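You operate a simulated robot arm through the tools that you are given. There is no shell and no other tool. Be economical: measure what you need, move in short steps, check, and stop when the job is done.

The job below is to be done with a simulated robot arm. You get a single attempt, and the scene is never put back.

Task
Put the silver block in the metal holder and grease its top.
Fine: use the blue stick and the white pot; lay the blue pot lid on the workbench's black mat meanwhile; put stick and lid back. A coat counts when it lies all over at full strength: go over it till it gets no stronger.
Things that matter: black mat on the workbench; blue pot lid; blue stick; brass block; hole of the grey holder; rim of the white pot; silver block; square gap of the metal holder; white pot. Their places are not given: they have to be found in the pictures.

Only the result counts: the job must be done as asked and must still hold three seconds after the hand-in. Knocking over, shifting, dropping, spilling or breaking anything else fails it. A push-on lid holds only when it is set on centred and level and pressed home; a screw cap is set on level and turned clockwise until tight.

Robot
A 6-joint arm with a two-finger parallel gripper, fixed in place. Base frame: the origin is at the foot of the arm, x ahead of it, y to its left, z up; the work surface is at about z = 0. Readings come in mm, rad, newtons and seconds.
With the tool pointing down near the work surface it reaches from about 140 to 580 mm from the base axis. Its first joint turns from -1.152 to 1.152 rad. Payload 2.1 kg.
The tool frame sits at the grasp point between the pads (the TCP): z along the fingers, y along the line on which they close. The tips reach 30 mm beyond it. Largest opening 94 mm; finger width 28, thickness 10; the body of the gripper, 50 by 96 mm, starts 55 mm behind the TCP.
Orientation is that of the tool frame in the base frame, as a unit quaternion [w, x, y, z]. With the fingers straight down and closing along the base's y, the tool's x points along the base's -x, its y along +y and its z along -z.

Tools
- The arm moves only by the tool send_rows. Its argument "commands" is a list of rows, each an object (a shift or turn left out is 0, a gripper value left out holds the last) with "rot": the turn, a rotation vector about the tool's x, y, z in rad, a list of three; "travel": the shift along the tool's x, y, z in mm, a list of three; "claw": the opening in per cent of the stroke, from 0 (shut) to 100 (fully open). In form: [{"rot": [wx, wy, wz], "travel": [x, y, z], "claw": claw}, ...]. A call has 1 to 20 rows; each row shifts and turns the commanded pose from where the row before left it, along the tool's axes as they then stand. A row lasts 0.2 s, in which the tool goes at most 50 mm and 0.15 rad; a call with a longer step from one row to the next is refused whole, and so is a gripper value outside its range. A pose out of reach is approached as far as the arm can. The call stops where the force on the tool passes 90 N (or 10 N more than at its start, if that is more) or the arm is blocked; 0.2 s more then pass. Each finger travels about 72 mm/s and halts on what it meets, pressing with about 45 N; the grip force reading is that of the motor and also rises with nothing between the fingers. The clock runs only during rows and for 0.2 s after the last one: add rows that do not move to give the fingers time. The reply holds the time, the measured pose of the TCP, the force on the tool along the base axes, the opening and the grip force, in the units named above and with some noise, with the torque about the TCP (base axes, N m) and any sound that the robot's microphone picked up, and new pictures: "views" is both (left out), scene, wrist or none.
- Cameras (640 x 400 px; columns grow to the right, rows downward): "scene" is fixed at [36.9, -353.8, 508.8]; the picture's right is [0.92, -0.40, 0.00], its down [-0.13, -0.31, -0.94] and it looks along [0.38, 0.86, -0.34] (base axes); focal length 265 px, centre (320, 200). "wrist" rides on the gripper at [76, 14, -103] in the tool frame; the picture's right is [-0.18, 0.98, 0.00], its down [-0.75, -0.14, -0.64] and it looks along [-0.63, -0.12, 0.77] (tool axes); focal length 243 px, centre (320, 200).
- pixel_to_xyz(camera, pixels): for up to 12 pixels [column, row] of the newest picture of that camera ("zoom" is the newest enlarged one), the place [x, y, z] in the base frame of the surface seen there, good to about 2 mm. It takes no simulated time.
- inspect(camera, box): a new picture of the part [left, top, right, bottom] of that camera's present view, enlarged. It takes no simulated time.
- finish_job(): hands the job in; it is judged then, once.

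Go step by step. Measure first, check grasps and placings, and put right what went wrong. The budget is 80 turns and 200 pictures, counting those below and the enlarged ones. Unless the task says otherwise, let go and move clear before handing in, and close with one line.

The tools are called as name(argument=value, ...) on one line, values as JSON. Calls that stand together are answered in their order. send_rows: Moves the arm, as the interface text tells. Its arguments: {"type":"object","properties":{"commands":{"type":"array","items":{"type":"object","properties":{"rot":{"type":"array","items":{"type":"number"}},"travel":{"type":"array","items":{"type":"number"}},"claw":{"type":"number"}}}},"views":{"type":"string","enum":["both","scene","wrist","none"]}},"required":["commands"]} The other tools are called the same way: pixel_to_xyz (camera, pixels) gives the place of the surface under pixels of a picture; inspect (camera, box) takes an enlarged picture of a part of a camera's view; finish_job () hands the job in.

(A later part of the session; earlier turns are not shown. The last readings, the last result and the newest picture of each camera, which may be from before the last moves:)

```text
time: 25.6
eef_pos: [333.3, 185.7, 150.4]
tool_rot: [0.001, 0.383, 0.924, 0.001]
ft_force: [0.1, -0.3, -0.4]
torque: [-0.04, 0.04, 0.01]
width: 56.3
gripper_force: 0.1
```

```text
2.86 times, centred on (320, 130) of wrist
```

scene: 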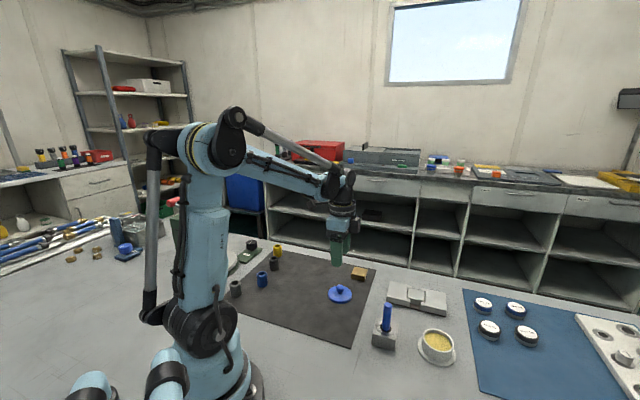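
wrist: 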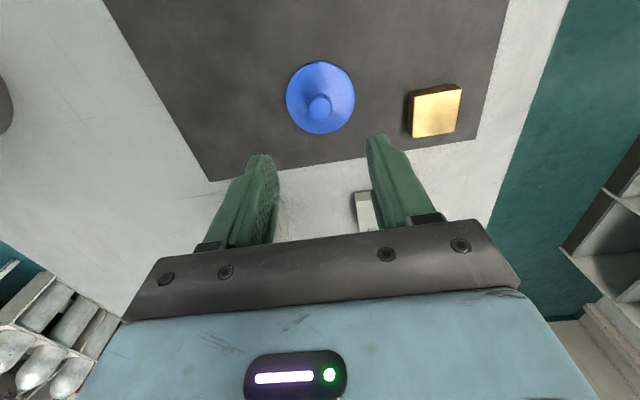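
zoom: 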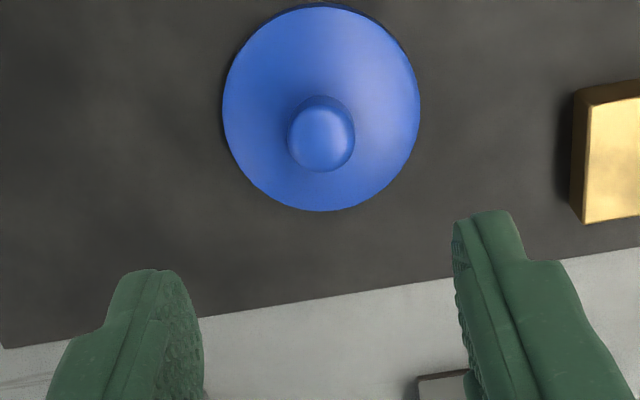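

The lid lies flat on the mat. Next I'll move above the stick with the tips clear at z≈120 and look at it from close by.

send_rows(commands=[{"travel": [-34.2, -26.5, -2]}, {"travel": [-34.2, -26.5, 0]}, {"travel": [-34.2, -26.5, 0]}, {"travel": [-34.2, -26.5, 0]}, {}, {}], views="wrist")

inspect(camera="wrist", box=[230, 60, 410, 200])

inspect(camera="scene", box=[360, 290, 420, 355])

```text
time: 27.0
eef_pos: [355.6, 14.8, 152.5]
tool_rot: [0.001, 0.383, 0.924, 0.001]
ft_force: [-0.8, -0.6, -0.1]
torque: [-0.02, 0.01, -0.03]
width: 56.6
gripper_force: 0.0
```

wrist: 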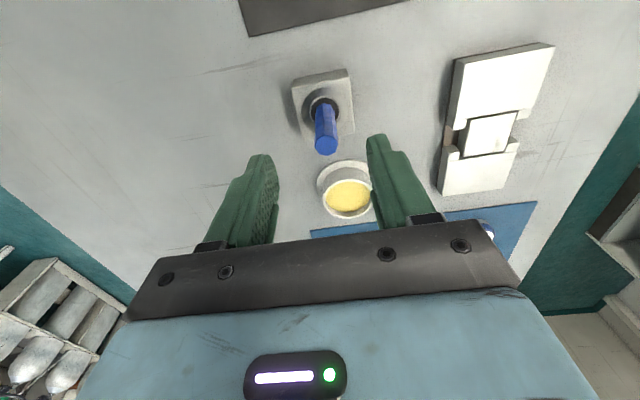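

```text
2.86 times, centred on (320, 130) of wrist
```

zoom: 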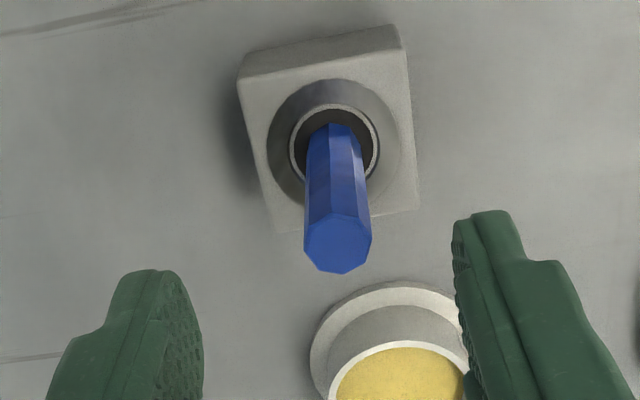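

```text
6.15 times, centred on (390, 322) of scene
```

zoom: 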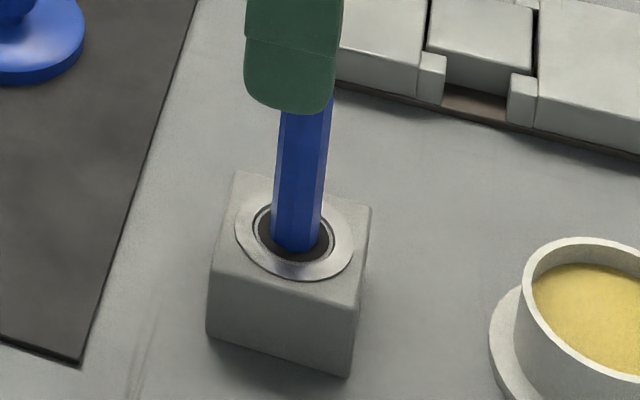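

The stick stands upright in a wider hole. I'll measure its top, its base and the hole.

pixel_to_xyz(camera="wrist", pixels=[[325.5, 146], [318, 140], [334, 140], [326, 153], [324, 115], [305.5, 111], [341, 111], [323, 96], [296, 87], [346, 76], [351, 133], [306, 140]])

pixel_to_xyz(camera="zoom", pixels=[[297, 235], [302, 150], [252, 232], [333, 237], [290, 205], [295, 262], [236, 228], [353, 236], [292, 276]])

```text
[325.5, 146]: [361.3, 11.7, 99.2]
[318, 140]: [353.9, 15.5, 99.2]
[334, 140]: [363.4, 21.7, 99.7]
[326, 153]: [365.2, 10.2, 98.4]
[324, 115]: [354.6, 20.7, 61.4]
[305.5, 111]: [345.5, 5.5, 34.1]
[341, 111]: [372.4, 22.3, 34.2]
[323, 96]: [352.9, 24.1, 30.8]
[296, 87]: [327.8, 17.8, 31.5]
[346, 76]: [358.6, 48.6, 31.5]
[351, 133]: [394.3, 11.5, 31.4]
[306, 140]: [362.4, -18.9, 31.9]
```

```text
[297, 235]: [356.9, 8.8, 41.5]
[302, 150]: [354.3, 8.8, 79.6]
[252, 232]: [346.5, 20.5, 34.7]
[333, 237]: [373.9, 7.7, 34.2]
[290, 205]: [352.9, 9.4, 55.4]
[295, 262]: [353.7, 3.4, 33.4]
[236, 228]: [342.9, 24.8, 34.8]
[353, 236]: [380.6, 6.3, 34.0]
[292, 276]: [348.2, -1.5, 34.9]
```

The stick is near (360,15), concentric with the hole, with its top at z≈99. I'll shift over, go down to TCP z≈82 and grip.

send_rows(commands=[{"travel": [-3, 3.3, 0]}, {"travel": [0, 0, 25]}, {"travel": [0, 0, 25]}, {"travel": [0, 0, 20]}, {}, {"claw": 5}, {"claw": 5}, {"claw": 5}, {"claw": 5}, {"claw": 5}], views="wrist")

inspect(camera="scene", box=[360, 275, 420, 355])

```text
time: 29.2
eef_pos: [359.9, 13.6, 81.3]
tool_rot: [0.0, 0.382, 0.924, 0.002]
ft_force: [-0.3, 0.3, 0.5]
torque: [0.0, 0.0, -0.03]
width: 15.1
gripper_force: 44.7
```

wrist: 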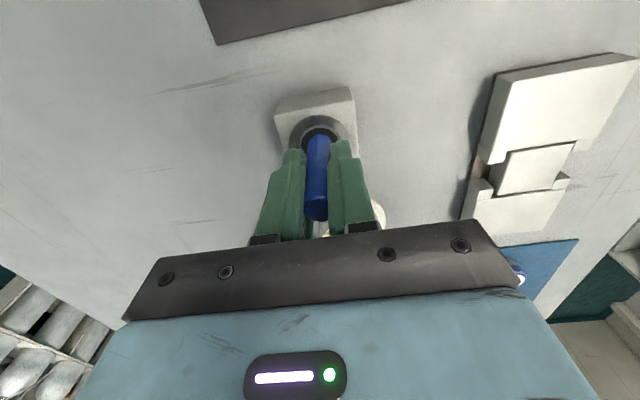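

```text
5.00 times, centred on (390, 315) of scene
```

zoom: 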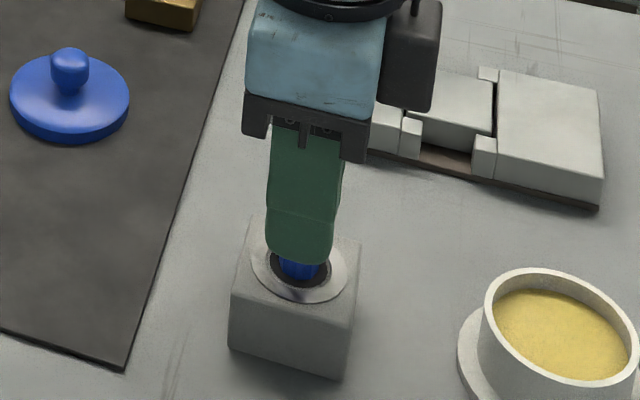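

The stick is gripped (15 mm). Pulling it straight up in steps to see its working end.

send_rows(commands=[{"travel": [0, 0, -10]}, {"travel": [0, 0, -15]}, {"travel": [0, 0, -25]}, {"travel": [0, 0, -25]}, {"travel": [0, 0, -15]}, {}, {}], views="scene")

inspect(camera="scene", box=[355, 235, 425, 345])

```text
time: 30.8
eef_pos: [360.6, 14.6, 171.1]
tool_rot: [0.001, 0.383, 0.924, 0.001]
ft_force: [0.6, 0.1, 0.0]
torque: [0.01, -0.02, -0.02]
width: 15.1
gripper_force: 45.3
```

scene: 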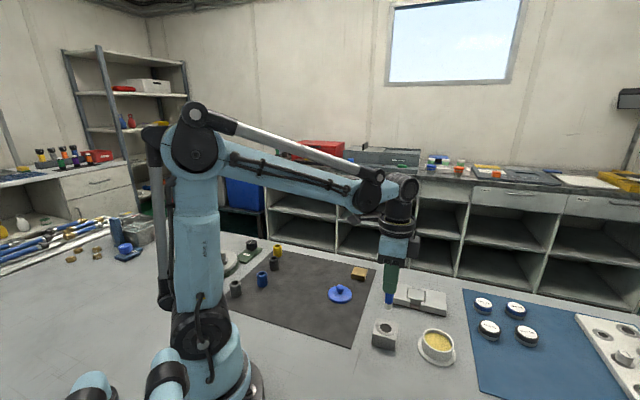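

```text
3.64 times, centred on (390, 290) of scene
```

zoom: 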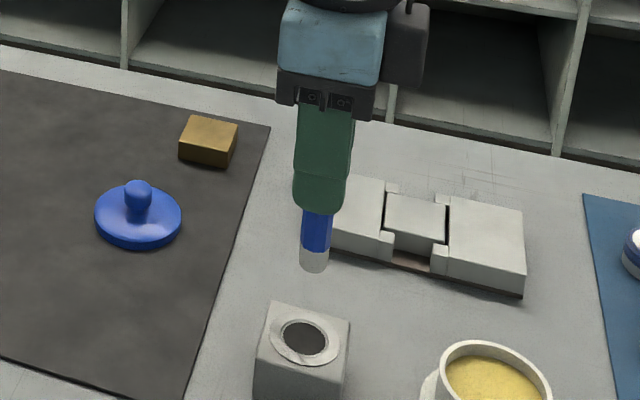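

The stick has a white applicator tip at (313,260) in the zoom. I'll measure its end and the grease surface and rim.

pixel_to_xyz(camera="zoom", pixels=[[313, 270], [313, 264], [315, 250], [316, 230], [302, 262], [325, 262], [319, 195]])

inspect(camera="scene", box=[405, 315, 475, 375])

pixel_to_xyz(camera="scene", pixels=[[437, 343], [430, 338], [444, 348], [436, 349], [441, 338], [434, 341], [440, 345]])

```text
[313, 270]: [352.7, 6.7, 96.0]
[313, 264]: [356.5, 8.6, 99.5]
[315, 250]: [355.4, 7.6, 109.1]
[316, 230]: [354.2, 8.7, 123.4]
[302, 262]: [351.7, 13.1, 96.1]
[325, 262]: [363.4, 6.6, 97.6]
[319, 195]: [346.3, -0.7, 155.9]
```

```text
6.67 times, centred on (440, 345) of scene
```

zoom: 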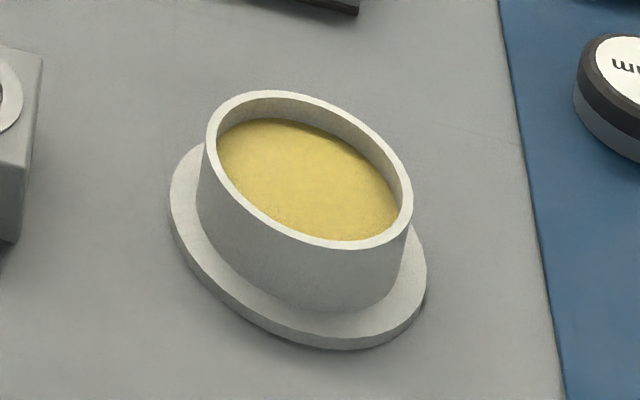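

```text
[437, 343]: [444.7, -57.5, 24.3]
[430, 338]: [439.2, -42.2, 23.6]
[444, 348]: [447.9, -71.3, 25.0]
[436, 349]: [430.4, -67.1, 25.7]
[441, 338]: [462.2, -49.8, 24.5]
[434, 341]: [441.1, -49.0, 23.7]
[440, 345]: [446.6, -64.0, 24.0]
```

The tip ends about 75.5 mm below the TCP, and the grease surface is at z≈24 inside a rim at about z≈32. Moving over the pot centre and lowering to just above the grease.

send_rows(commands=[{"travel": [-36.6, 3.2, 0]}, {"travel": [-36.6, 3.2, 0]}, {"travel": [-36.6, 3.2, 0]}, {}, {"travel": [0, 0, 30]}, {"travel": [0, 0, 28]}, {}, {}], views="scene")

inspect(camera="scene", box=[405, 295, 475, 375])

```text
time: 32.6
eef_pos: [444.5, -57.6, 114.8]
tool_rot: [0.0, 0.383, 0.924, 0.001]
ft_force: [-0.2, -0.2, -0.5]
torque: [0.02, -0.01, -0.02]
width: 15.3
gripper_force: 44.8
```

scene: 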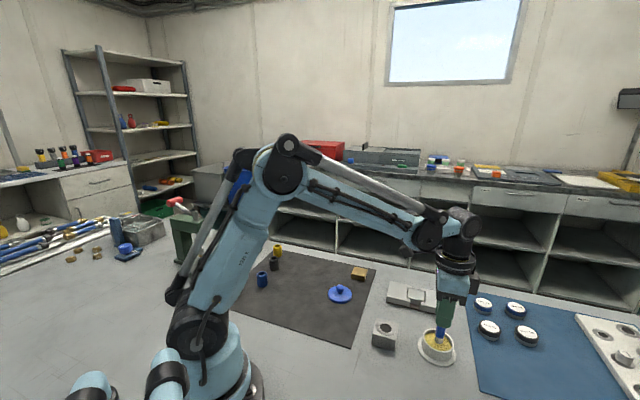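

```text
5.00 times, centred on (440, 335) of scene
```

zoom: 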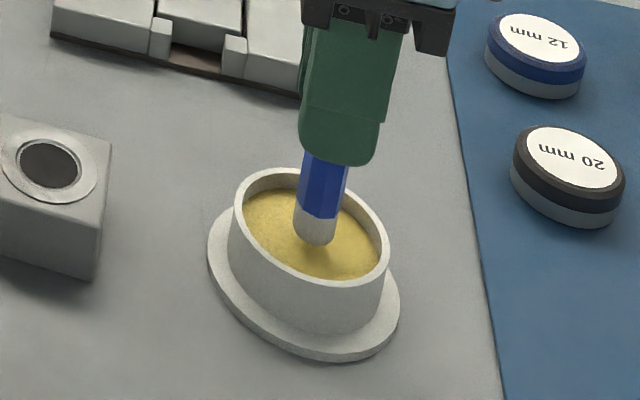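

The tip is over the grease, well inside the rim. Dipping about 5 mm, dwelling, and lifting just above the surface to look.

send_rows(commands=[{"travel": [0, 0, 10]}, {"travel": [0, 0, 6]}, {"travel": [0, 0, 4]}, {}, {}, {}, {"travel": [0, 0, -6]}, {"travel": [0, 0, -14]}, {}, {}], views="none")

inspect(camera="scene", box=[405, 295, 475, 375])

```text
time: 34.8
eef_pos: [445.3, -57.2, 113.4]
tool_rot: [-0.001, 0.383, 0.924, 0.001]
ft_force: [-0.4, 0.4, -0.2]
torque: [-0.02, 0.0, 0.0]
width: 15.0
gripper_force: 45.2
```

```text
5.00 times, centred on (440, 335) of scene
```

zoom: 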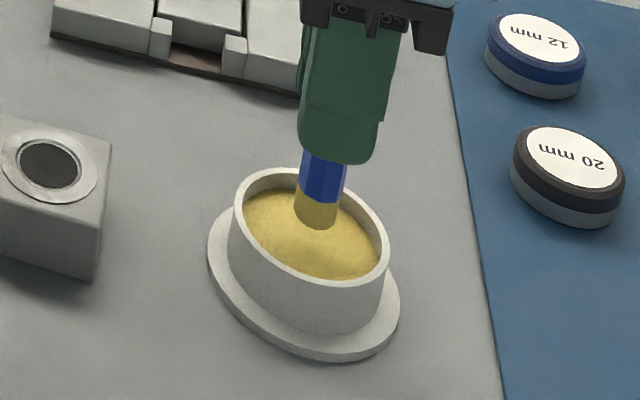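

The tip is coated yellow. I'll look closely for hanging excess after a short wait before leaving the pot.

send_rows(commands=[{}, {}, {}, {}, {}, {}, {}, {}], views="none")

inspect(camera="scene", box=[422, 315, 458, 355])

```text
time: 36.6
eef_pos: [443.8, -58.0, 114.7]
tool_rot: [0.001, 0.382, 0.924, 0.002]
ft_force: [0.8, -0.9, -0.4]
torque: [0.03, -0.01, 0.04]
width: 14.8
gripper_force: 44.6
```

```text
10.00 times, centred on (440, 335) of scene
```

zoom: 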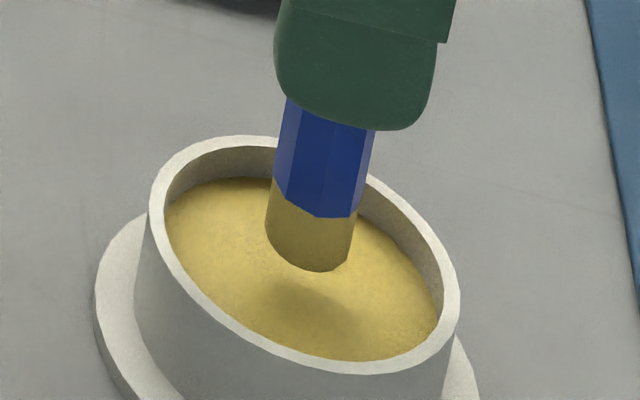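

There's no drip, but the stick seems to have been pushed up a few millimetres in the grip. I'll re-measure its end.

pixel_to_xyz(camera="zoom", pixels=[[310, 265], [310, 250], [315, 215], [300, 268], [340, 266], [330, 125], [300, 320], [266, 245], [352, 260]])

```text
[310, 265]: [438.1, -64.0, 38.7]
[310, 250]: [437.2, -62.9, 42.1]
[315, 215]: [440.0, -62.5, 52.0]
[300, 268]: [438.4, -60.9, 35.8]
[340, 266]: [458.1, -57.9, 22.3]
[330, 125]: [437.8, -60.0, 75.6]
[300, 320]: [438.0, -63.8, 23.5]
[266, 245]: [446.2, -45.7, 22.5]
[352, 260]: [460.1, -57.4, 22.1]
```

The tip end is about 76–77 mm below the TCP, so it hasn't really slipped. Lifting straight up and moving over the block centre near (516,86).

send_rows(commands=[{"travel": [0, 0, -30]}, {"travel": [12.8, 38.05, 0]}, {"travel": [12.8, 38.05, 0]}, {"travel": [12.8, 38.05, 0]}, {"travel": [12.8, 38.05, 0]}, {}, {"travel": [0, 0, 25]}, {"travel": [0, 0, 10]}, {}, {}], views="both")

inspect(camera="scene", box=[390, 260, 450, 310])

inspect(camera="wrist", box=[250, 90, 390, 240])

```text
time: 38.8
eef_pos: [515.6, 86.0, 109.9]
tool_rot: [0.0, 0.382, 0.924, 0.001]
ft_force: [0.6, 0.1, -0.4]
torque: [0.01, 0.02, 0.02]
width: 15.2
gripper_force: 45.4
```

scene: 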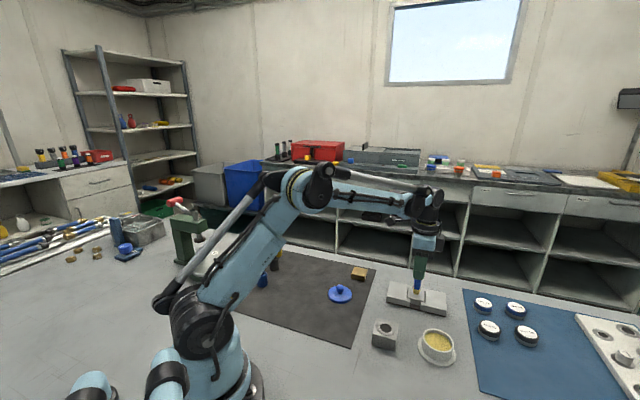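
wrist: 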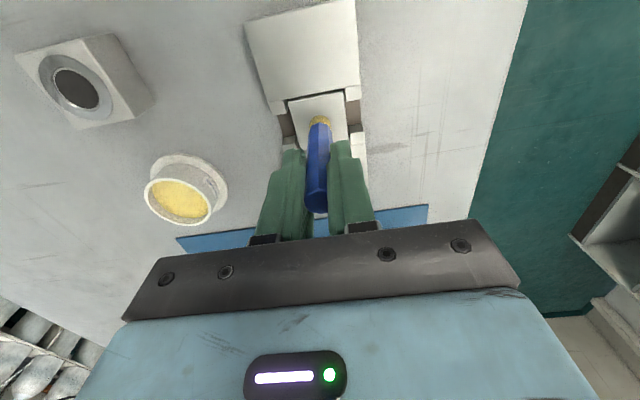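

```text
8.00 times, centred on (420, 285) of scene
```

zoom: 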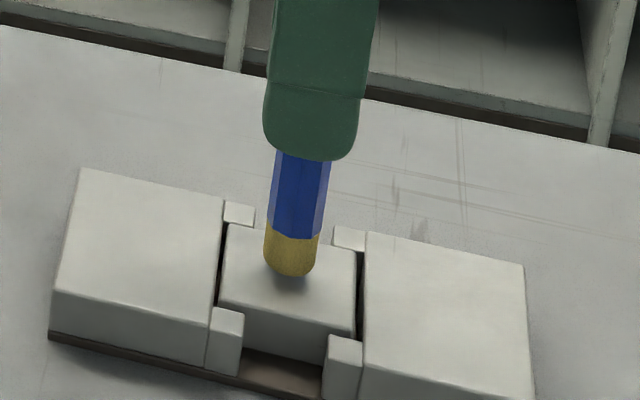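

```text
2.67 times, centred on (320, 165) of wrist
```

zoom: 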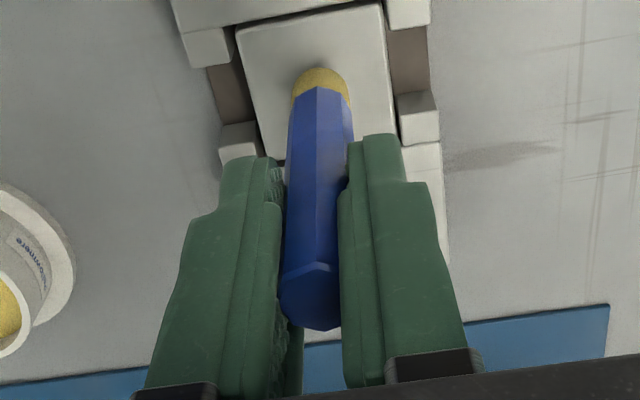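

The tip hovers about 11 mm over the block's middle. Lowering to find contact gently.

send_rows(commands=[{"travel": [0, 0, 6]}, {"travel": [0, 0, 3]}, {"travel": [0, 0, 1]}, {}], views="none")

inspect(camera="scene", box=[400, 270, 440, 300])

```text
time: 39.8
eef_pos: [515.3, 87.7, 99.3]
tool_rot: [0.001, 0.383, 0.924, 0.001]
ft_force: [-1.5, -2.3, 30.9]
torque: [-0.31, 0.24, 0.06]
width: 14.9
gripper_force: 45.1
```

```text
13.33 times, centred on (420, 285) of scene
```

zoom: 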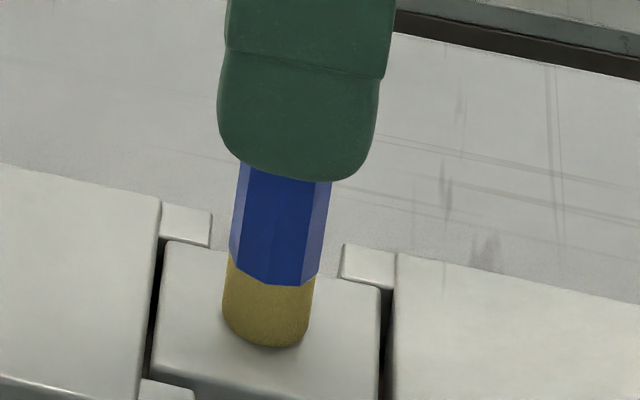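

The tip is in contact (31 N), so I'll ease off about 0.6 mm and spiral out. First a test: move to one corner and run two lanes, staying within ±15 mm of the centre.

send_rows(commands=[{"travel": [0, 0, -0.6]}, {"travel": [7.5, 0, 0]}, {"travel": [7.5, 0, 0]}, {"travel": [0, -7.5, 0]}, {"travel": [0, -7.5, 0]}, {"travel": [0, 7.5, 0]}, {"travel": [0, 7.5, 0]}, {"travel": [0, 7.5, 0]}, {"travel": [0, 7.5, 0]}, {"travel": [-6, 0, 0]}, {"travel": [0, -7.5, 0]}, {"travel": [0, -7.5, 0]}, {"travel": [0, -7.5, 0]}, {"travel": [0, -7.5, 0]}, {}], views="none")

inspect(camera="scene", box=[400, 270, 440, 310])

inspect(camera="wrist", box=[250, 60, 390, 180])

```text
time: 43.0
eef_pos: [499.9, 82.2, 99.6]
tool_rot: [0.001, 0.383, 0.924, 0.001]
ft_force: [-0.2, 0.3, 1.3]
torque: [0.02, -0.01, -0.02]
width: 14.7
gripper_force: 44.8
```

```text
10.00 times, centred on (420, 290) of scene
```

zoom: 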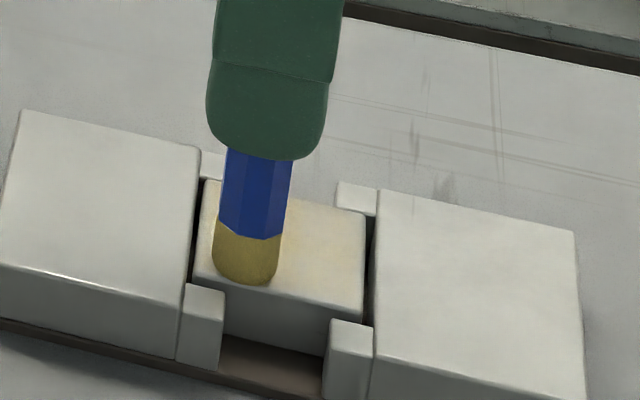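

```text
3.33 times, centred on (320, 120) of wrist
```

zoom: 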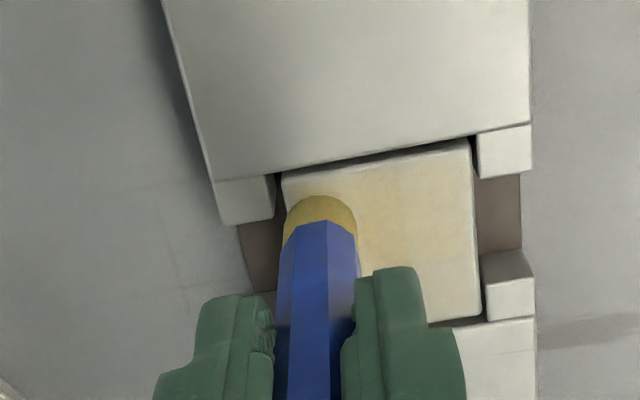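

A light yellowish coat is forming where the tip has passed. I'll continue the remaining lanes with a touch more pressure.

send_rows(commands=[{"travel": [-6, 0, 0.3]}, {"travel": [0, 10, 0]}, {"travel": [0, 10, 0]}, {"travel": [0, 10, 0]}, {"travel": [-6, 0, 0]}, {"travel": [0, -10, 0]}, {"travel": [0, -10, 0]}, {"travel": [0, -10, 0]}, {"travel": [-6, 0, 0]}, {"travel": [0, 10, 0]}, {"travel": [0, 10, 0]}, {"travel": [0, 10, 0]}, {"travel": [-6, 0, 0]}, {"travel": [0, -10, 0]}, {"travel": [0, -10, 0]}, {"travel": [0, -10, 0]}, {}], views="none")

inspect(camera="scene", box=[400, 270, 440, 310])

inspect(camera="wrist", box=[250, 60, 390, 180])

```text
time: 46.6
eef_pos: [518.4, 65.4, 99.8]
tool_rot: [0.001, 0.383, 0.924, 0.002]
ft_force: [0.5, 2.0, 4.1]
torque: [0.04, -0.11, -0.01]
width: 14.8
gripper_force: 44.9
```

```text
10.00 times, centred on (420, 290) of scene
```

zoom: 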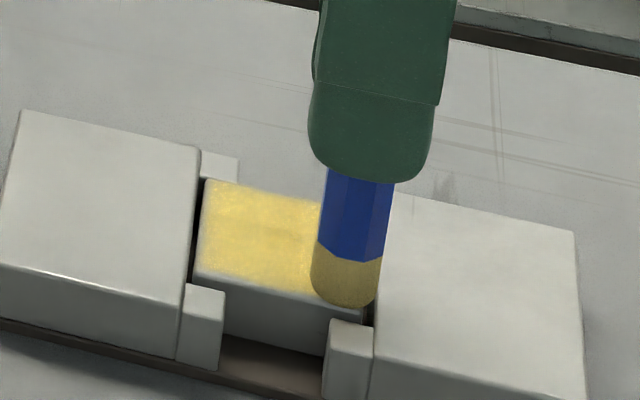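

```text
3.33 times, centred on (320, 120) of wrist
```

zoom: 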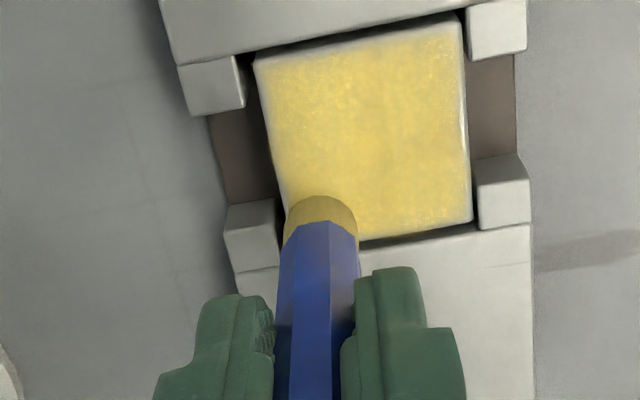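

Coverage is nearly complete, with slightly paler strips along the edges. I'll run a perimeter loop at ±16.5 mm.

send_rows(commands=[{"travel": [-1.5, -1.5, 0]}, {"travel": [0, 8.25, 0]}, {"travel": [0, 8.25, 0]}, {"travel": [0, 8.25, 0]}, {"travel": [0, 8.25, 0]}, {"travel": [8.25, 0, 0]}, {"travel": [8.25, 0, 0]}, {"travel": [8.25, 0, 0]}, {"travel": [8.25, 0, 0]}, {"travel": [0, -8.25, 0]}, {"travel": [0, -8.25, 0]}, {"travel": [0, -8.25, 0]}, {"travel": [0, -8.25, 0]}, {"travel": [-8.25, 0, 0]}, {"travel": [-8.25, 0, 0]}, {"travel": [-8.25, 0, 0]}, {"travel": [-8.25, 0, 0]}, {}], views="none")

inspect(camera="scene", box=[400, 270, 440, 310])

inspect(camera="wrist", box=[250, 60, 390, 180])

```text
time: 50.4
eef_pos: [517.0, 63.0, 99.3]
tool_rot: [0.001, 0.383, 0.924, 0.001]
ft_force: [-0.5, 0.2, -0.5]
torque: [0.01, -0.02, 0.01]
width: 14.7
gripper_force: 45.4
```

```text
10.00 times, centred on (420, 290) of scene
```

zoom: 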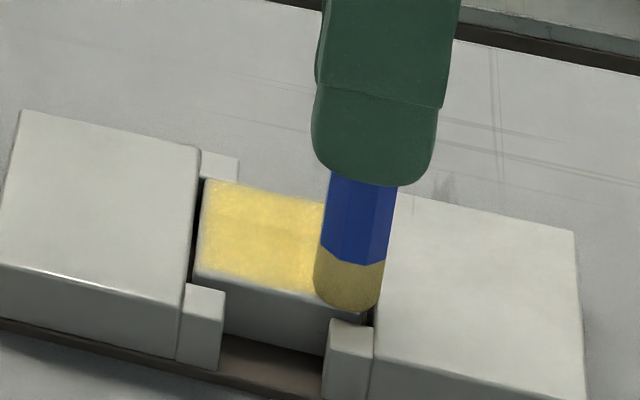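

```text
3.33 times, centred on (320, 120) of wrist
```

zoom: 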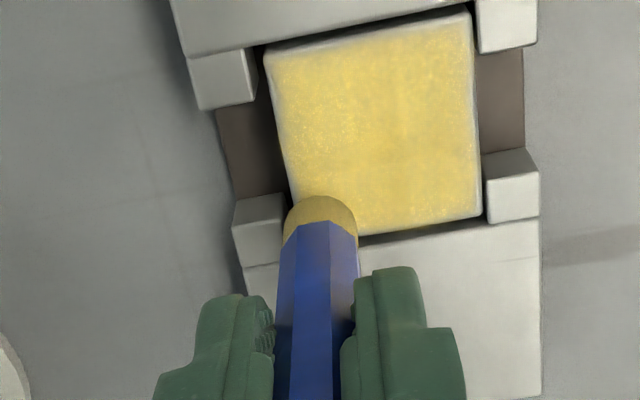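

Contact faded to about 0 N on that loop, so I'll press 0.6 mm lower and cross-hatch along the other direction.

send_rows(commands=[{"travel": [0, 0, 0.6]}, {"travel": [11, 0, 0]}, {"travel": [11, 0, 0]}, {"travel": [11, 0, 0]}, {"travel": [0, 8.25, 0]}, {"travel": [-11, 0, 0]}, {"travel": [-11, 0, 0]}, {"travel": [-11, 0, 0]}, {"travel": [0, 8.25, 0]}, {"travel": [11, 0, 0]}, {"travel": [11, 0, 0]}, {"travel": [11, 0, 0]}, {"travel": [0, 8.25, 0]}, {"travel": [-11, 0, 0]}, {"travel": [-11, 0, 0]}, {"travel": [-11, 0, 0]}, {"travel": [0, 8.25, 0]}, {"travel": [11, 0, 0]}, {"travel": [11, 0, 0]}, {"travel": [11, 0, 0]}], views="none")

inspect(camera="scene", box=[400, 270, 440, 310])

inspect(camera="wrist", box=[250, 60, 390, 180])

```text
time: 54.6
eef_pos: [517.4, 108.5, 99.5]
tool_rot: [0.003, 0.383, 0.924, 0.001]
ft_force: [10.6, -6.8, 11.6]
torque: [-0.6, -0.89, -0.03]
width: 14.8
gripper_force: 44.9
```

```text
10.00 times, centred on (420, 290) of scene
```

zoom: 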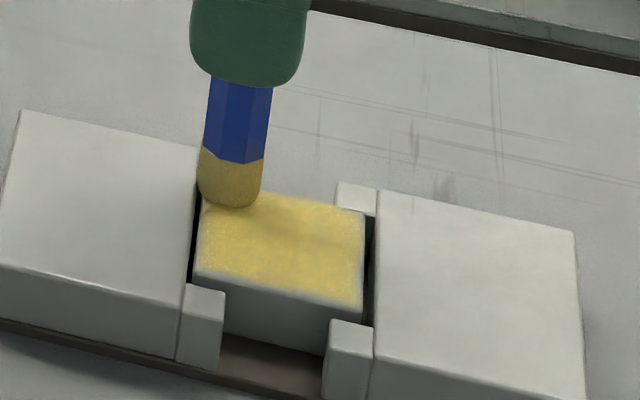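

```text
3.33 times, centred on (320, 120) of wrist
```

zoom: 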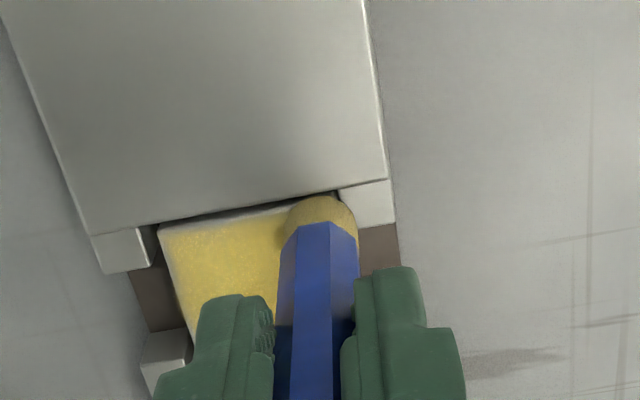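

There's a slight side force of about 12 N at this corner, but the holder hasn't moved (its corner is still at (22,110)). I'll lift the tip straight up and look at the whole top.

send_rows(commands=[{"travel": [-1, 0, -1]}, {"travel": [0, 0, -24]}, {"travel": [-16, -16.5, 0]}, {"travel": [-20, 0, -20]}, {"travel": [-20, 0, 0]}, {}, {}], views="none")

inspect(camera="scene", box=[400, 270, 440, 310])

inspect(camera="wrist", box=[250, 20, 390, 140])

```text
time: 56.2
eef_pos: [543.4, 60.0, 143.1]
tool_rot: [0.0, 0.384, 0.924, 0.001]
ft_force: [0.9, 0.5, -0.4]
torque: [0.03, 0.01, 0.03]
width: 14.7
gripper_force: 44.7
```

```text
10.00 times, centred on (420, 290) of scene
```

zoom: 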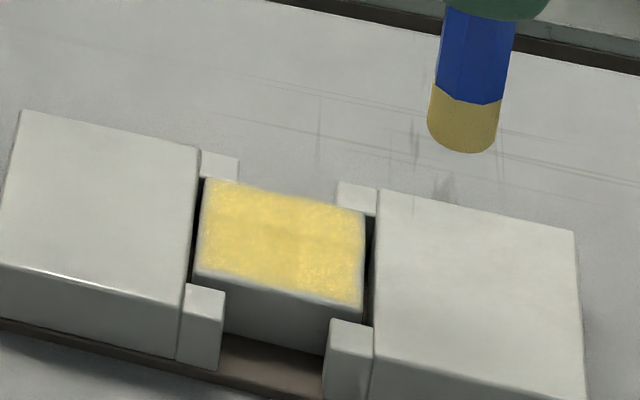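

```text
3.33 times, centred on (320, 80) of wrist
```

zoom: 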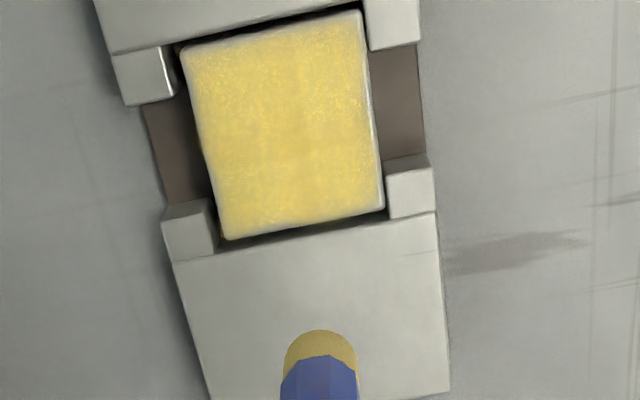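

The whole top is coated with thin pale edges. I'll zoom in to judge strength and evenness.

inspect(camera="wrist", box=[272, 20, 344, 95])

pixel_to_xyz(camera="zoom", pixels=[[320, 200], [130, 75], [455, 20], [510, 330], [230, 380]])

```text
5.33 times, centred on (308, 58) of wrist
```

zoom: 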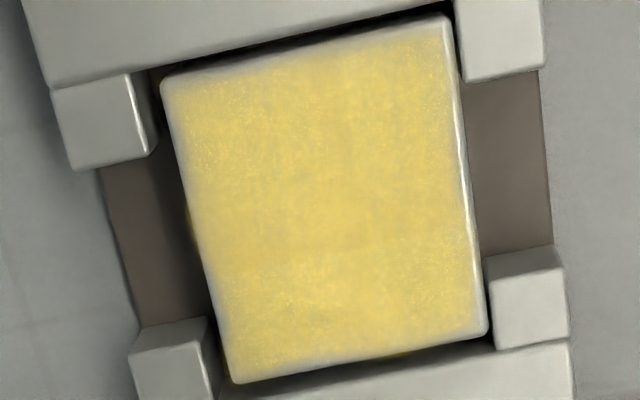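

```text
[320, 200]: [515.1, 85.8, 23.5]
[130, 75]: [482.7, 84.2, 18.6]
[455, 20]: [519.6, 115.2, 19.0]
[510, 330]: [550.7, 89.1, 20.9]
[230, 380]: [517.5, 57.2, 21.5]
```

The coat looks even but the edges are paler and the tip may be running low. I'll re-dip and go over the top again.

send_rows(commands=[{"travel": [-3.15, -37.925, 0]}, {"travel": [-3.15, -37.925, 0]}, {"travel": [-3.15, -37.925, 0]}, {"travel": [-3.15, -37.925, 0]}, {}, {"travel": [0, 0, 28]}, {"travel": [0, 0, 12]}, {"travel": [0, 0, 9]}, {}, {}, {"travel": [0, 0, -9]}, {"travel": [0, 0, -10]}, {}, {}, {}], views="none")

inspect(camera="scene", box=[405, 295, 475, 375])

```text
time: 58.1
eef_pos: [448.3, -55.5, 95.8]
tool_rot: [0.0, 0.382, 0.924, 0.002]
ft_force: [-0.5, 0.6, 21.6]
torque: [0.04, -0.02, 0.02]
width: 14.9
gripper_force: 45.5
stopped in row 9: the force on the tool passed its limit at 94 N (the readings are from after the stop); the commanded pose is now the measured one
```

```text
5.00 times, centred on (440, 335) of scene
```

zoom: 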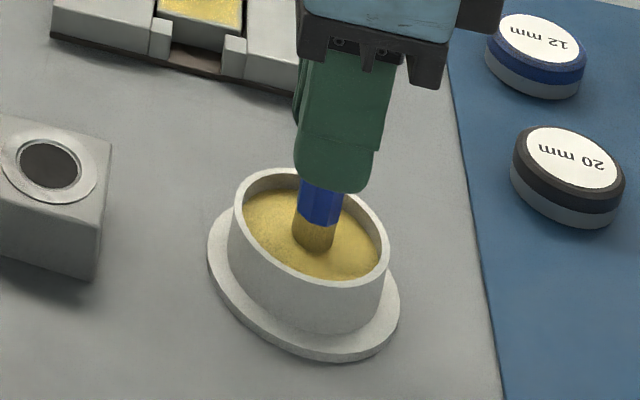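

The tip hit the firm bottom of the grease (94 N), but the pot hasn't moved (its base is still at (208,250)). Raising and re-measuring the stick's end.

send_rows(commands=[{"travel": [0, 0, -6]}, {"travel": [0, 0, -14]}, {}, {}], views="none")

inspect(camera="scene", box=[422, 310, 458, 355])

pixel_to_xyz(camera="scene", pixels=[[439.5, 338.5], [439.5, 336], [440, 330], [437, 340], [441, 322]])

```text
time: 59.1
eef_pos: [446.7, -57.6, 115.2]
tool_rot: [0.0, 0.382, 0.924, 0.003]
ft_force: [-0.4, -0.9, -0.7]
torque: [-0.01, 0.02, -0.03]
width: 14.6
gripper_force: 44.5
```

```text
8.89 times, centred on (440, 332) of scene
```

zoom: 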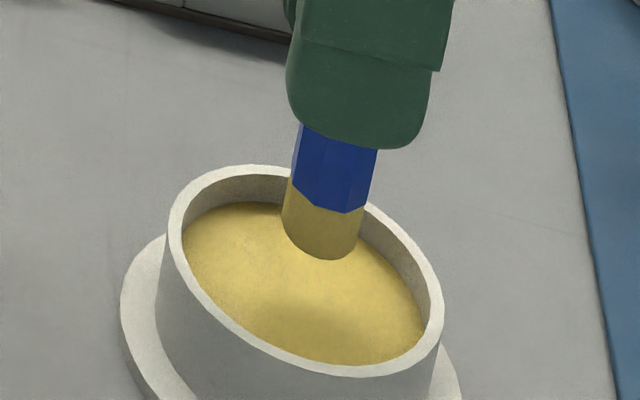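

```text
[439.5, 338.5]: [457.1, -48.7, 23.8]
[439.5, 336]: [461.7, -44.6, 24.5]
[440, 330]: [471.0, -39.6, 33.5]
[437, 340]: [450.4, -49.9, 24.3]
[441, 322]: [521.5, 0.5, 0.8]
```

The scene picture was stale for that measurement, so I'll use the zoom.

pixel_to_xyz(camera="zoom", pixels=[[318, 252], [305, 245], [335, 250], [322, 225], [320, 205], [335, 130], [300, 330]])

```text
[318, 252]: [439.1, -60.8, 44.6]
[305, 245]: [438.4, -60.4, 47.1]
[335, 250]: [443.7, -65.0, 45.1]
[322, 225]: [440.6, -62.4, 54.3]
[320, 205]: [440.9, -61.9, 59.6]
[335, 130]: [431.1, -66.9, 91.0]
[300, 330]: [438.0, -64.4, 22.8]
```

The stick has been pushed up about 5 mm in the grip, so its tip is now about 71 mm below the TCP. Returning above the block centre and checking before contact.

send_rows(commands=[{"travel": [0, 0, -25]}, {"travel": [13.1, 37.4, 0]}, {"travel": [13.1, 37.4, 0]}, {"travel": [13.1, 37.4, 0]}, {"travel": [13.1, 37.4, 0]}, {}, {"travel": [0, 0, 25]}, {"travel": [0, 0, 12]}, {}, {}], views="none")

inspect(camera="scene", box=[400, 270, 440, 310])

inspect(camera="wrist", box=[250, 60, 390, 180])

```text
time: 61.3
eef_pos: [515.9, 84.6, 104.6]
tool_rot: [0.0, 0.382, 0.924, 0.002]
ft_force: [-0.7, -0.4, 0.0]
torque: [0.02, -0.01, 0.02]
width: 14.9
gripper_force: 44.8
```

```text
10.00 times, centred on (420, 290) of scene
```

zoom: 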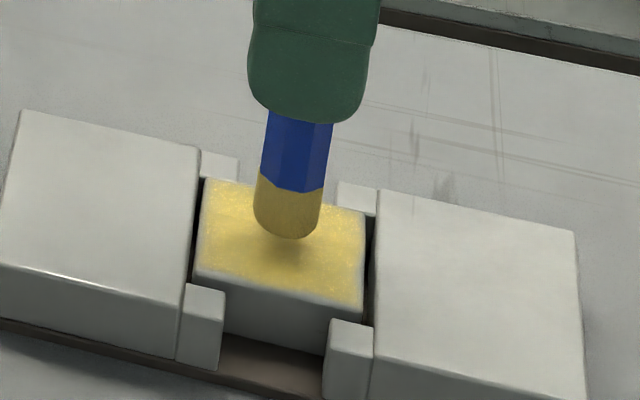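

```text
3.33 times, centred on (320, 120) of wrist
```

zoom: 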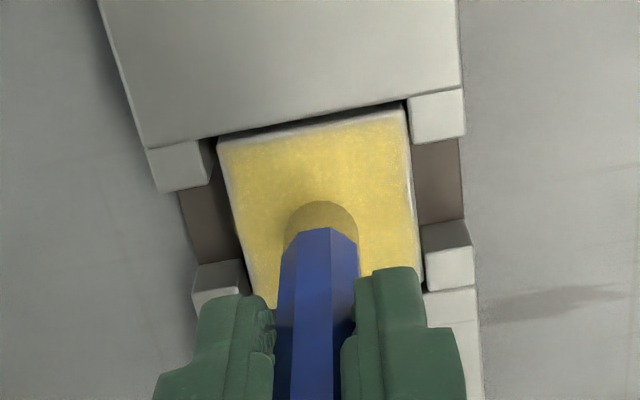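

The tip is near the block's centre, roughly 10 mm up. Lowering to contact.

send_rows(commands=[{"travel": [0, 0, 6]}, {"travel": [0, 0, 2.5]}, {}, {}], views="none")

```text
time: 62.3
eef_pos: [516.1, 85.4, 95.4]
tool_rot: [0.0, 0.382, 0.924, 0.002]
ft_force: [-0.8, -1.0, 20.3]
torque: [-0.08, 0.03, 0.03]
width: 14.8
gripper_force: 44.9
```

Contact at 20 N. I'll ease off slightly and make another full raster.

send_rows(commands=[{"travel": [0, 0, -0.3]}, {"travel": [8, -8, 0]}, {"travel": [8, -8, 0]}, {"travel": [0, 10.667, 0]}, {"travel": [0, 10.667, 0]}, {"travel": [0, 10.667, 0]}, {"travel": [-6.4, 0, 0]}, {"travel": [0, -10.667, 0]}, {"travel": [0, -10.667, 0]}, {"travel": [0, -10.667, 0]}, {"travel": [-6.4, 0, 0]}, {"travel": [0, 10.667, 0]}, {"travel": [0, 10.667, 0]}, {"travel": [0, 10.667, 0]}, {"travel": [-6.4, 0, 0]}, {"travel": [0, -10.667, 0]}, {"travel": [0, -10.667, 0]}, {"travel": [0, -10.667, 0]}], views="none")

send_rows(commands=[{"travel": [-6.4, 0, 0]}, {"travel": [0, 10.667, 0]}, {"travel": [0, 10.667, 0]}, {"travel": [0, 10.667, 0]}, {"travel": [-6.4, 0, 0]}, {"travel": [0, -10.667, 0]}, {"travel": [0, -10.667, 0]}, {"travel": [0, -10.667, 0]}, {"travel": [10.667, 0, 0]}, {"travel": [10.667, 0, 0]}, {"travel": [10.667, 0, 0]}, {"travel": [0, 10.667, 0]}, {"travel": [0, 10.667, 0]}, {"travel": [0, 10.667, 0]}, {"travel": [-10.667, 0, 0]}, {"travel": [-10.667, 0, 0]}, {"travel": [-10.667, 0, 0]}], views="none")

inspect(camera="scene", box=[400, 270, 440, 310])

inspect(camera="wrist", box=[250, 60, 390, 180])

```text
time: 66.1
eef_pos: [507.0, 72.0, 96.4]
tool_rot: [0.0, 0.382, 0.924, 0.002]
ft_force: [1.0, 0.3, 5.0]
torque: [0.07, -0.12, -0.02]
width: 14.8
gripper_force: 45.2
```

```text
time: 69.7
eef_pos: [538.1, 86.9, 96.8]
tool_rot: [0.0, 0.381, 0.924, 0.003]
ft_force: [-1.2, 0.4, 4.0]
torque: [0.07, 0.07, -0.01]
width: 14.8
gripper_force: 45.2
```

```text
10.00 times, centred on (420, 290) of scene
```

zoom: 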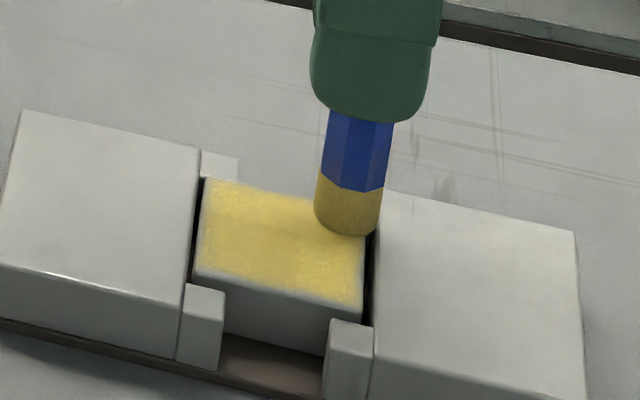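

```text
3.33 times, centred on (320, 120) of wrist
```

zoom: 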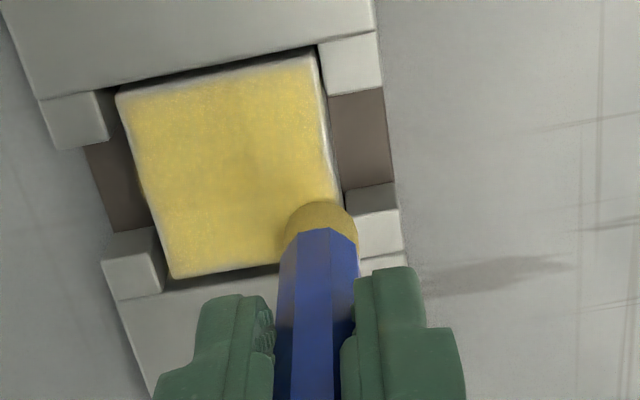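

The coat is full, except for a very thin pale strip on the (+y) side. I'll run one more outer loop at ±18 across and ±17 along, then lift and compare.

send_rows(commands=[{"travel": [-0.5, 2, 0.2]}, {"travel": [8.25, 0, 0]}, {"travel": [8.25, 0, 0]}, {"travel": [8.25, 0, 0]}, {"travel": [8.25, 0, 0]}, {"travel": [0, -9, 0]}, {"travel": [0, -9, 0]}, {"travel": [0, -9, 0]}, {"travel": [0, -9, 0]}, {"travel": [-8.25, 0, 0]}, {"travel": [-8.25, 0, 0]}, {"travel": [-8.25, 0, 0]}, {"travel": [-8.25, 0, 0]}, {"travel": [0, 9, 0]}, {"travel": [0, 9, 0]}, {"travel": [0, 9, 0]}, {"travel": [0, 9, 0]}, {"travel": [0, 0, -10]}, {"travel": [-20, -18, -30]}, {"travel": [-10, 0, 0]}], views="none")

inspect(camera="scene", box=[400, 270, 440, 310])

inspect(camera="wrist", box=[272, 20, 344, 95])

```text
time: 73.9
eef_pos: [549.1, 52.9, 136.4]
tool_rot: [0.0, 0.382, 0.924, 0.001]
ft_force: [-0.2, -0.1, -0.5]
torque: [0.01, -0.02, -0.01]
width: 14.6
gripper_force: 45.0
```

```text
10.00 times, centred on (420, 290) of scene
```

zoom: 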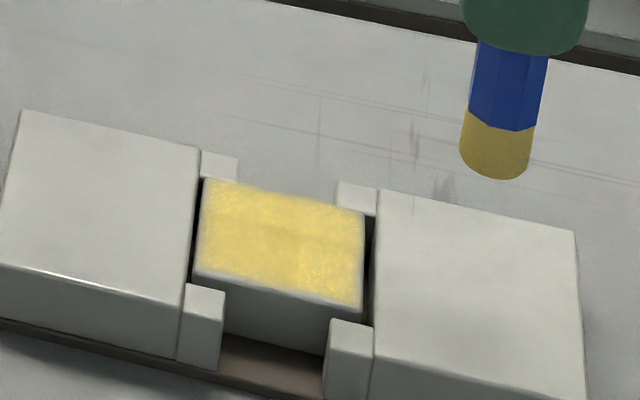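

```text
5.33 times, centred on (308, 58) of wrist
```

zoom: 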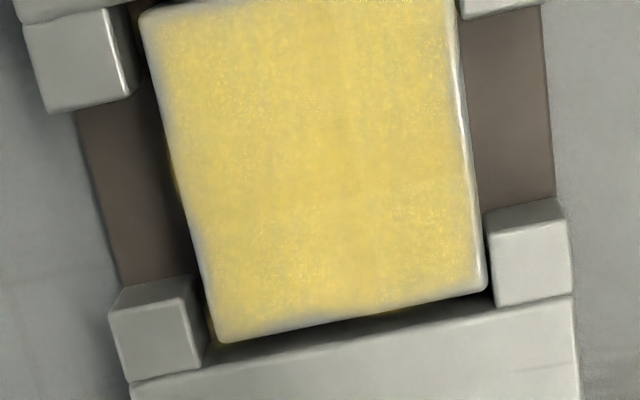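

The coat looks unchanged from before, so it is at full strength. Now taking the stick back over the grey holder at (360.5,14.6).

send_rows(commands=[{"travel": [0, 0, -25]}, {"travel": [21.26, -32.1, 0]}, {"travel": [21.26, -32.1, 0]}, {"travel": [21.26, -32.1, 0]}, {"travel": [21.26, -32.1, 0]}, {"travel": [21.26, -32.1, 0]}, {}, {"travel": [0, 0, 25]}, {"travel": [0, 0, 20]}, {}, {}], views="both")

inspect(camera="scene", box=[365, 285, 415, 350])

inspect(camera="wrist", box=[250, 60, 390, 180])

```text
time: 76.3
eef_pos: [357.9, 16.3, 115.3]
tool_rot: [0.0, 0.381, 0.924, 0.002]
ft_force: [0.6, 0.2, 0.1]
torque: [0.0, 0.01, -0.03]
width: 14.7
gripper_force: 45.0
```

scene: 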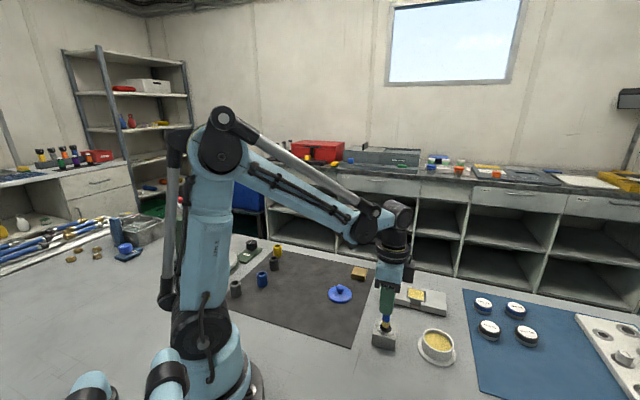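
wrist: 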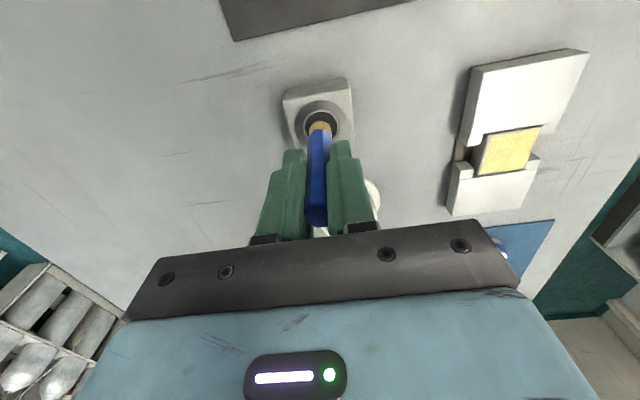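

```text
6.15 times, centred on (390, 318) of scene
```

zoom: 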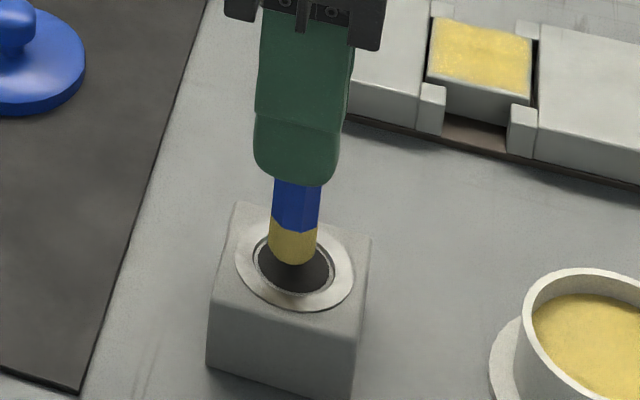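

```text
3.33 times, centred on (320, 120) of wrist
```

zoom: 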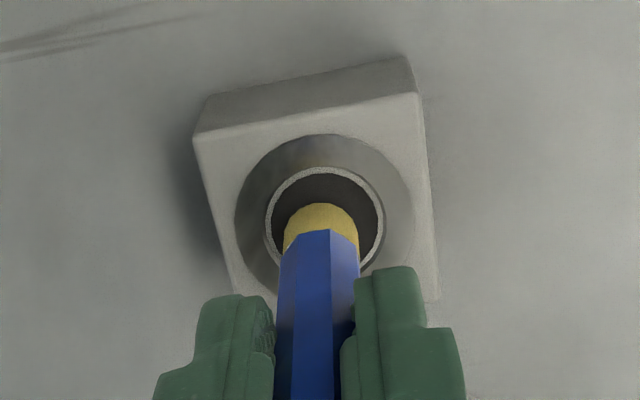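

The tip hangs over the hole. I'll check centring with measurements of the tip sides and hole edge.

pixel_to_xyz(camera="zoom", pixels=[[266, 215], [384, 215], [325, 168], [288, 222], [354, 222], [320, 215], [236, 215], [412, 215]])

inspect(camera="scene", box=[365, 285, 415, 350])

pixel_to_xyz(camera="zoom", pixels=[[272, 252], [314, 256], [293, 250], [293, 225], [253, 258], [334, 262], [237, 255], [353, 265], [294, 308], [290, 293]])

```text
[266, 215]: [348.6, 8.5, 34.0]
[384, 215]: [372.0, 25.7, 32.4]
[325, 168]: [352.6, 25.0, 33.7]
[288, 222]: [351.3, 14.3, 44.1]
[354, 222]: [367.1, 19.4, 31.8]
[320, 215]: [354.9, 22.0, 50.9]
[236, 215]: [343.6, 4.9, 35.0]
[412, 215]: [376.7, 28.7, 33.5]
```

```text
6.15 times, centred on (390, 318) of scene
```

zoom: 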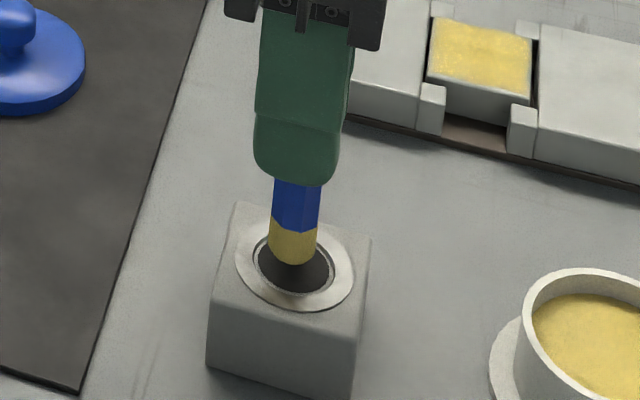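

```text
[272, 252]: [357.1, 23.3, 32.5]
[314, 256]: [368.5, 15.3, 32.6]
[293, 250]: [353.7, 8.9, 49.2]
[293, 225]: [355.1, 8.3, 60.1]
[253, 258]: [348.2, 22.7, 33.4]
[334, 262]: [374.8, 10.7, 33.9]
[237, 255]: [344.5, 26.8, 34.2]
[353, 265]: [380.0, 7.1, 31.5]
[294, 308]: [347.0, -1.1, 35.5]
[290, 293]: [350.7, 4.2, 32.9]
```

The stick is within about 1.5 mm of the hole axis, well inside the 5 mm clearance. I'll trim the position and lower it into the hole.

send_rows(commands=[{"travel": [-1.2, 0.8, 0]}, {"travel": [0, 0, 10]}, {"travel": [0, 0, 10]}, {"travel": [0, 0, 9]}, {}, {}], views="none")

inspect(camera="scene", box=[365, 285, 415, 350])

```text
time: 77.7
eef_pos: [361.1, 15.8, 87.5]
tool_rot: [0.0, 0.382, 0.924, 0.002]
ft_force: [-0.3, 0.1, -0.4]
torque: [-0.03, -0.04, 0.01]
width: 14.6
gripper_force: 44.9
```

```text
6.15 times, centred on (390, 318) of scene
```

zoom: 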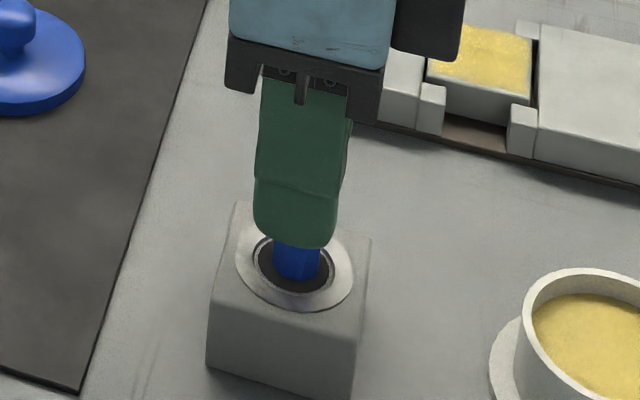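

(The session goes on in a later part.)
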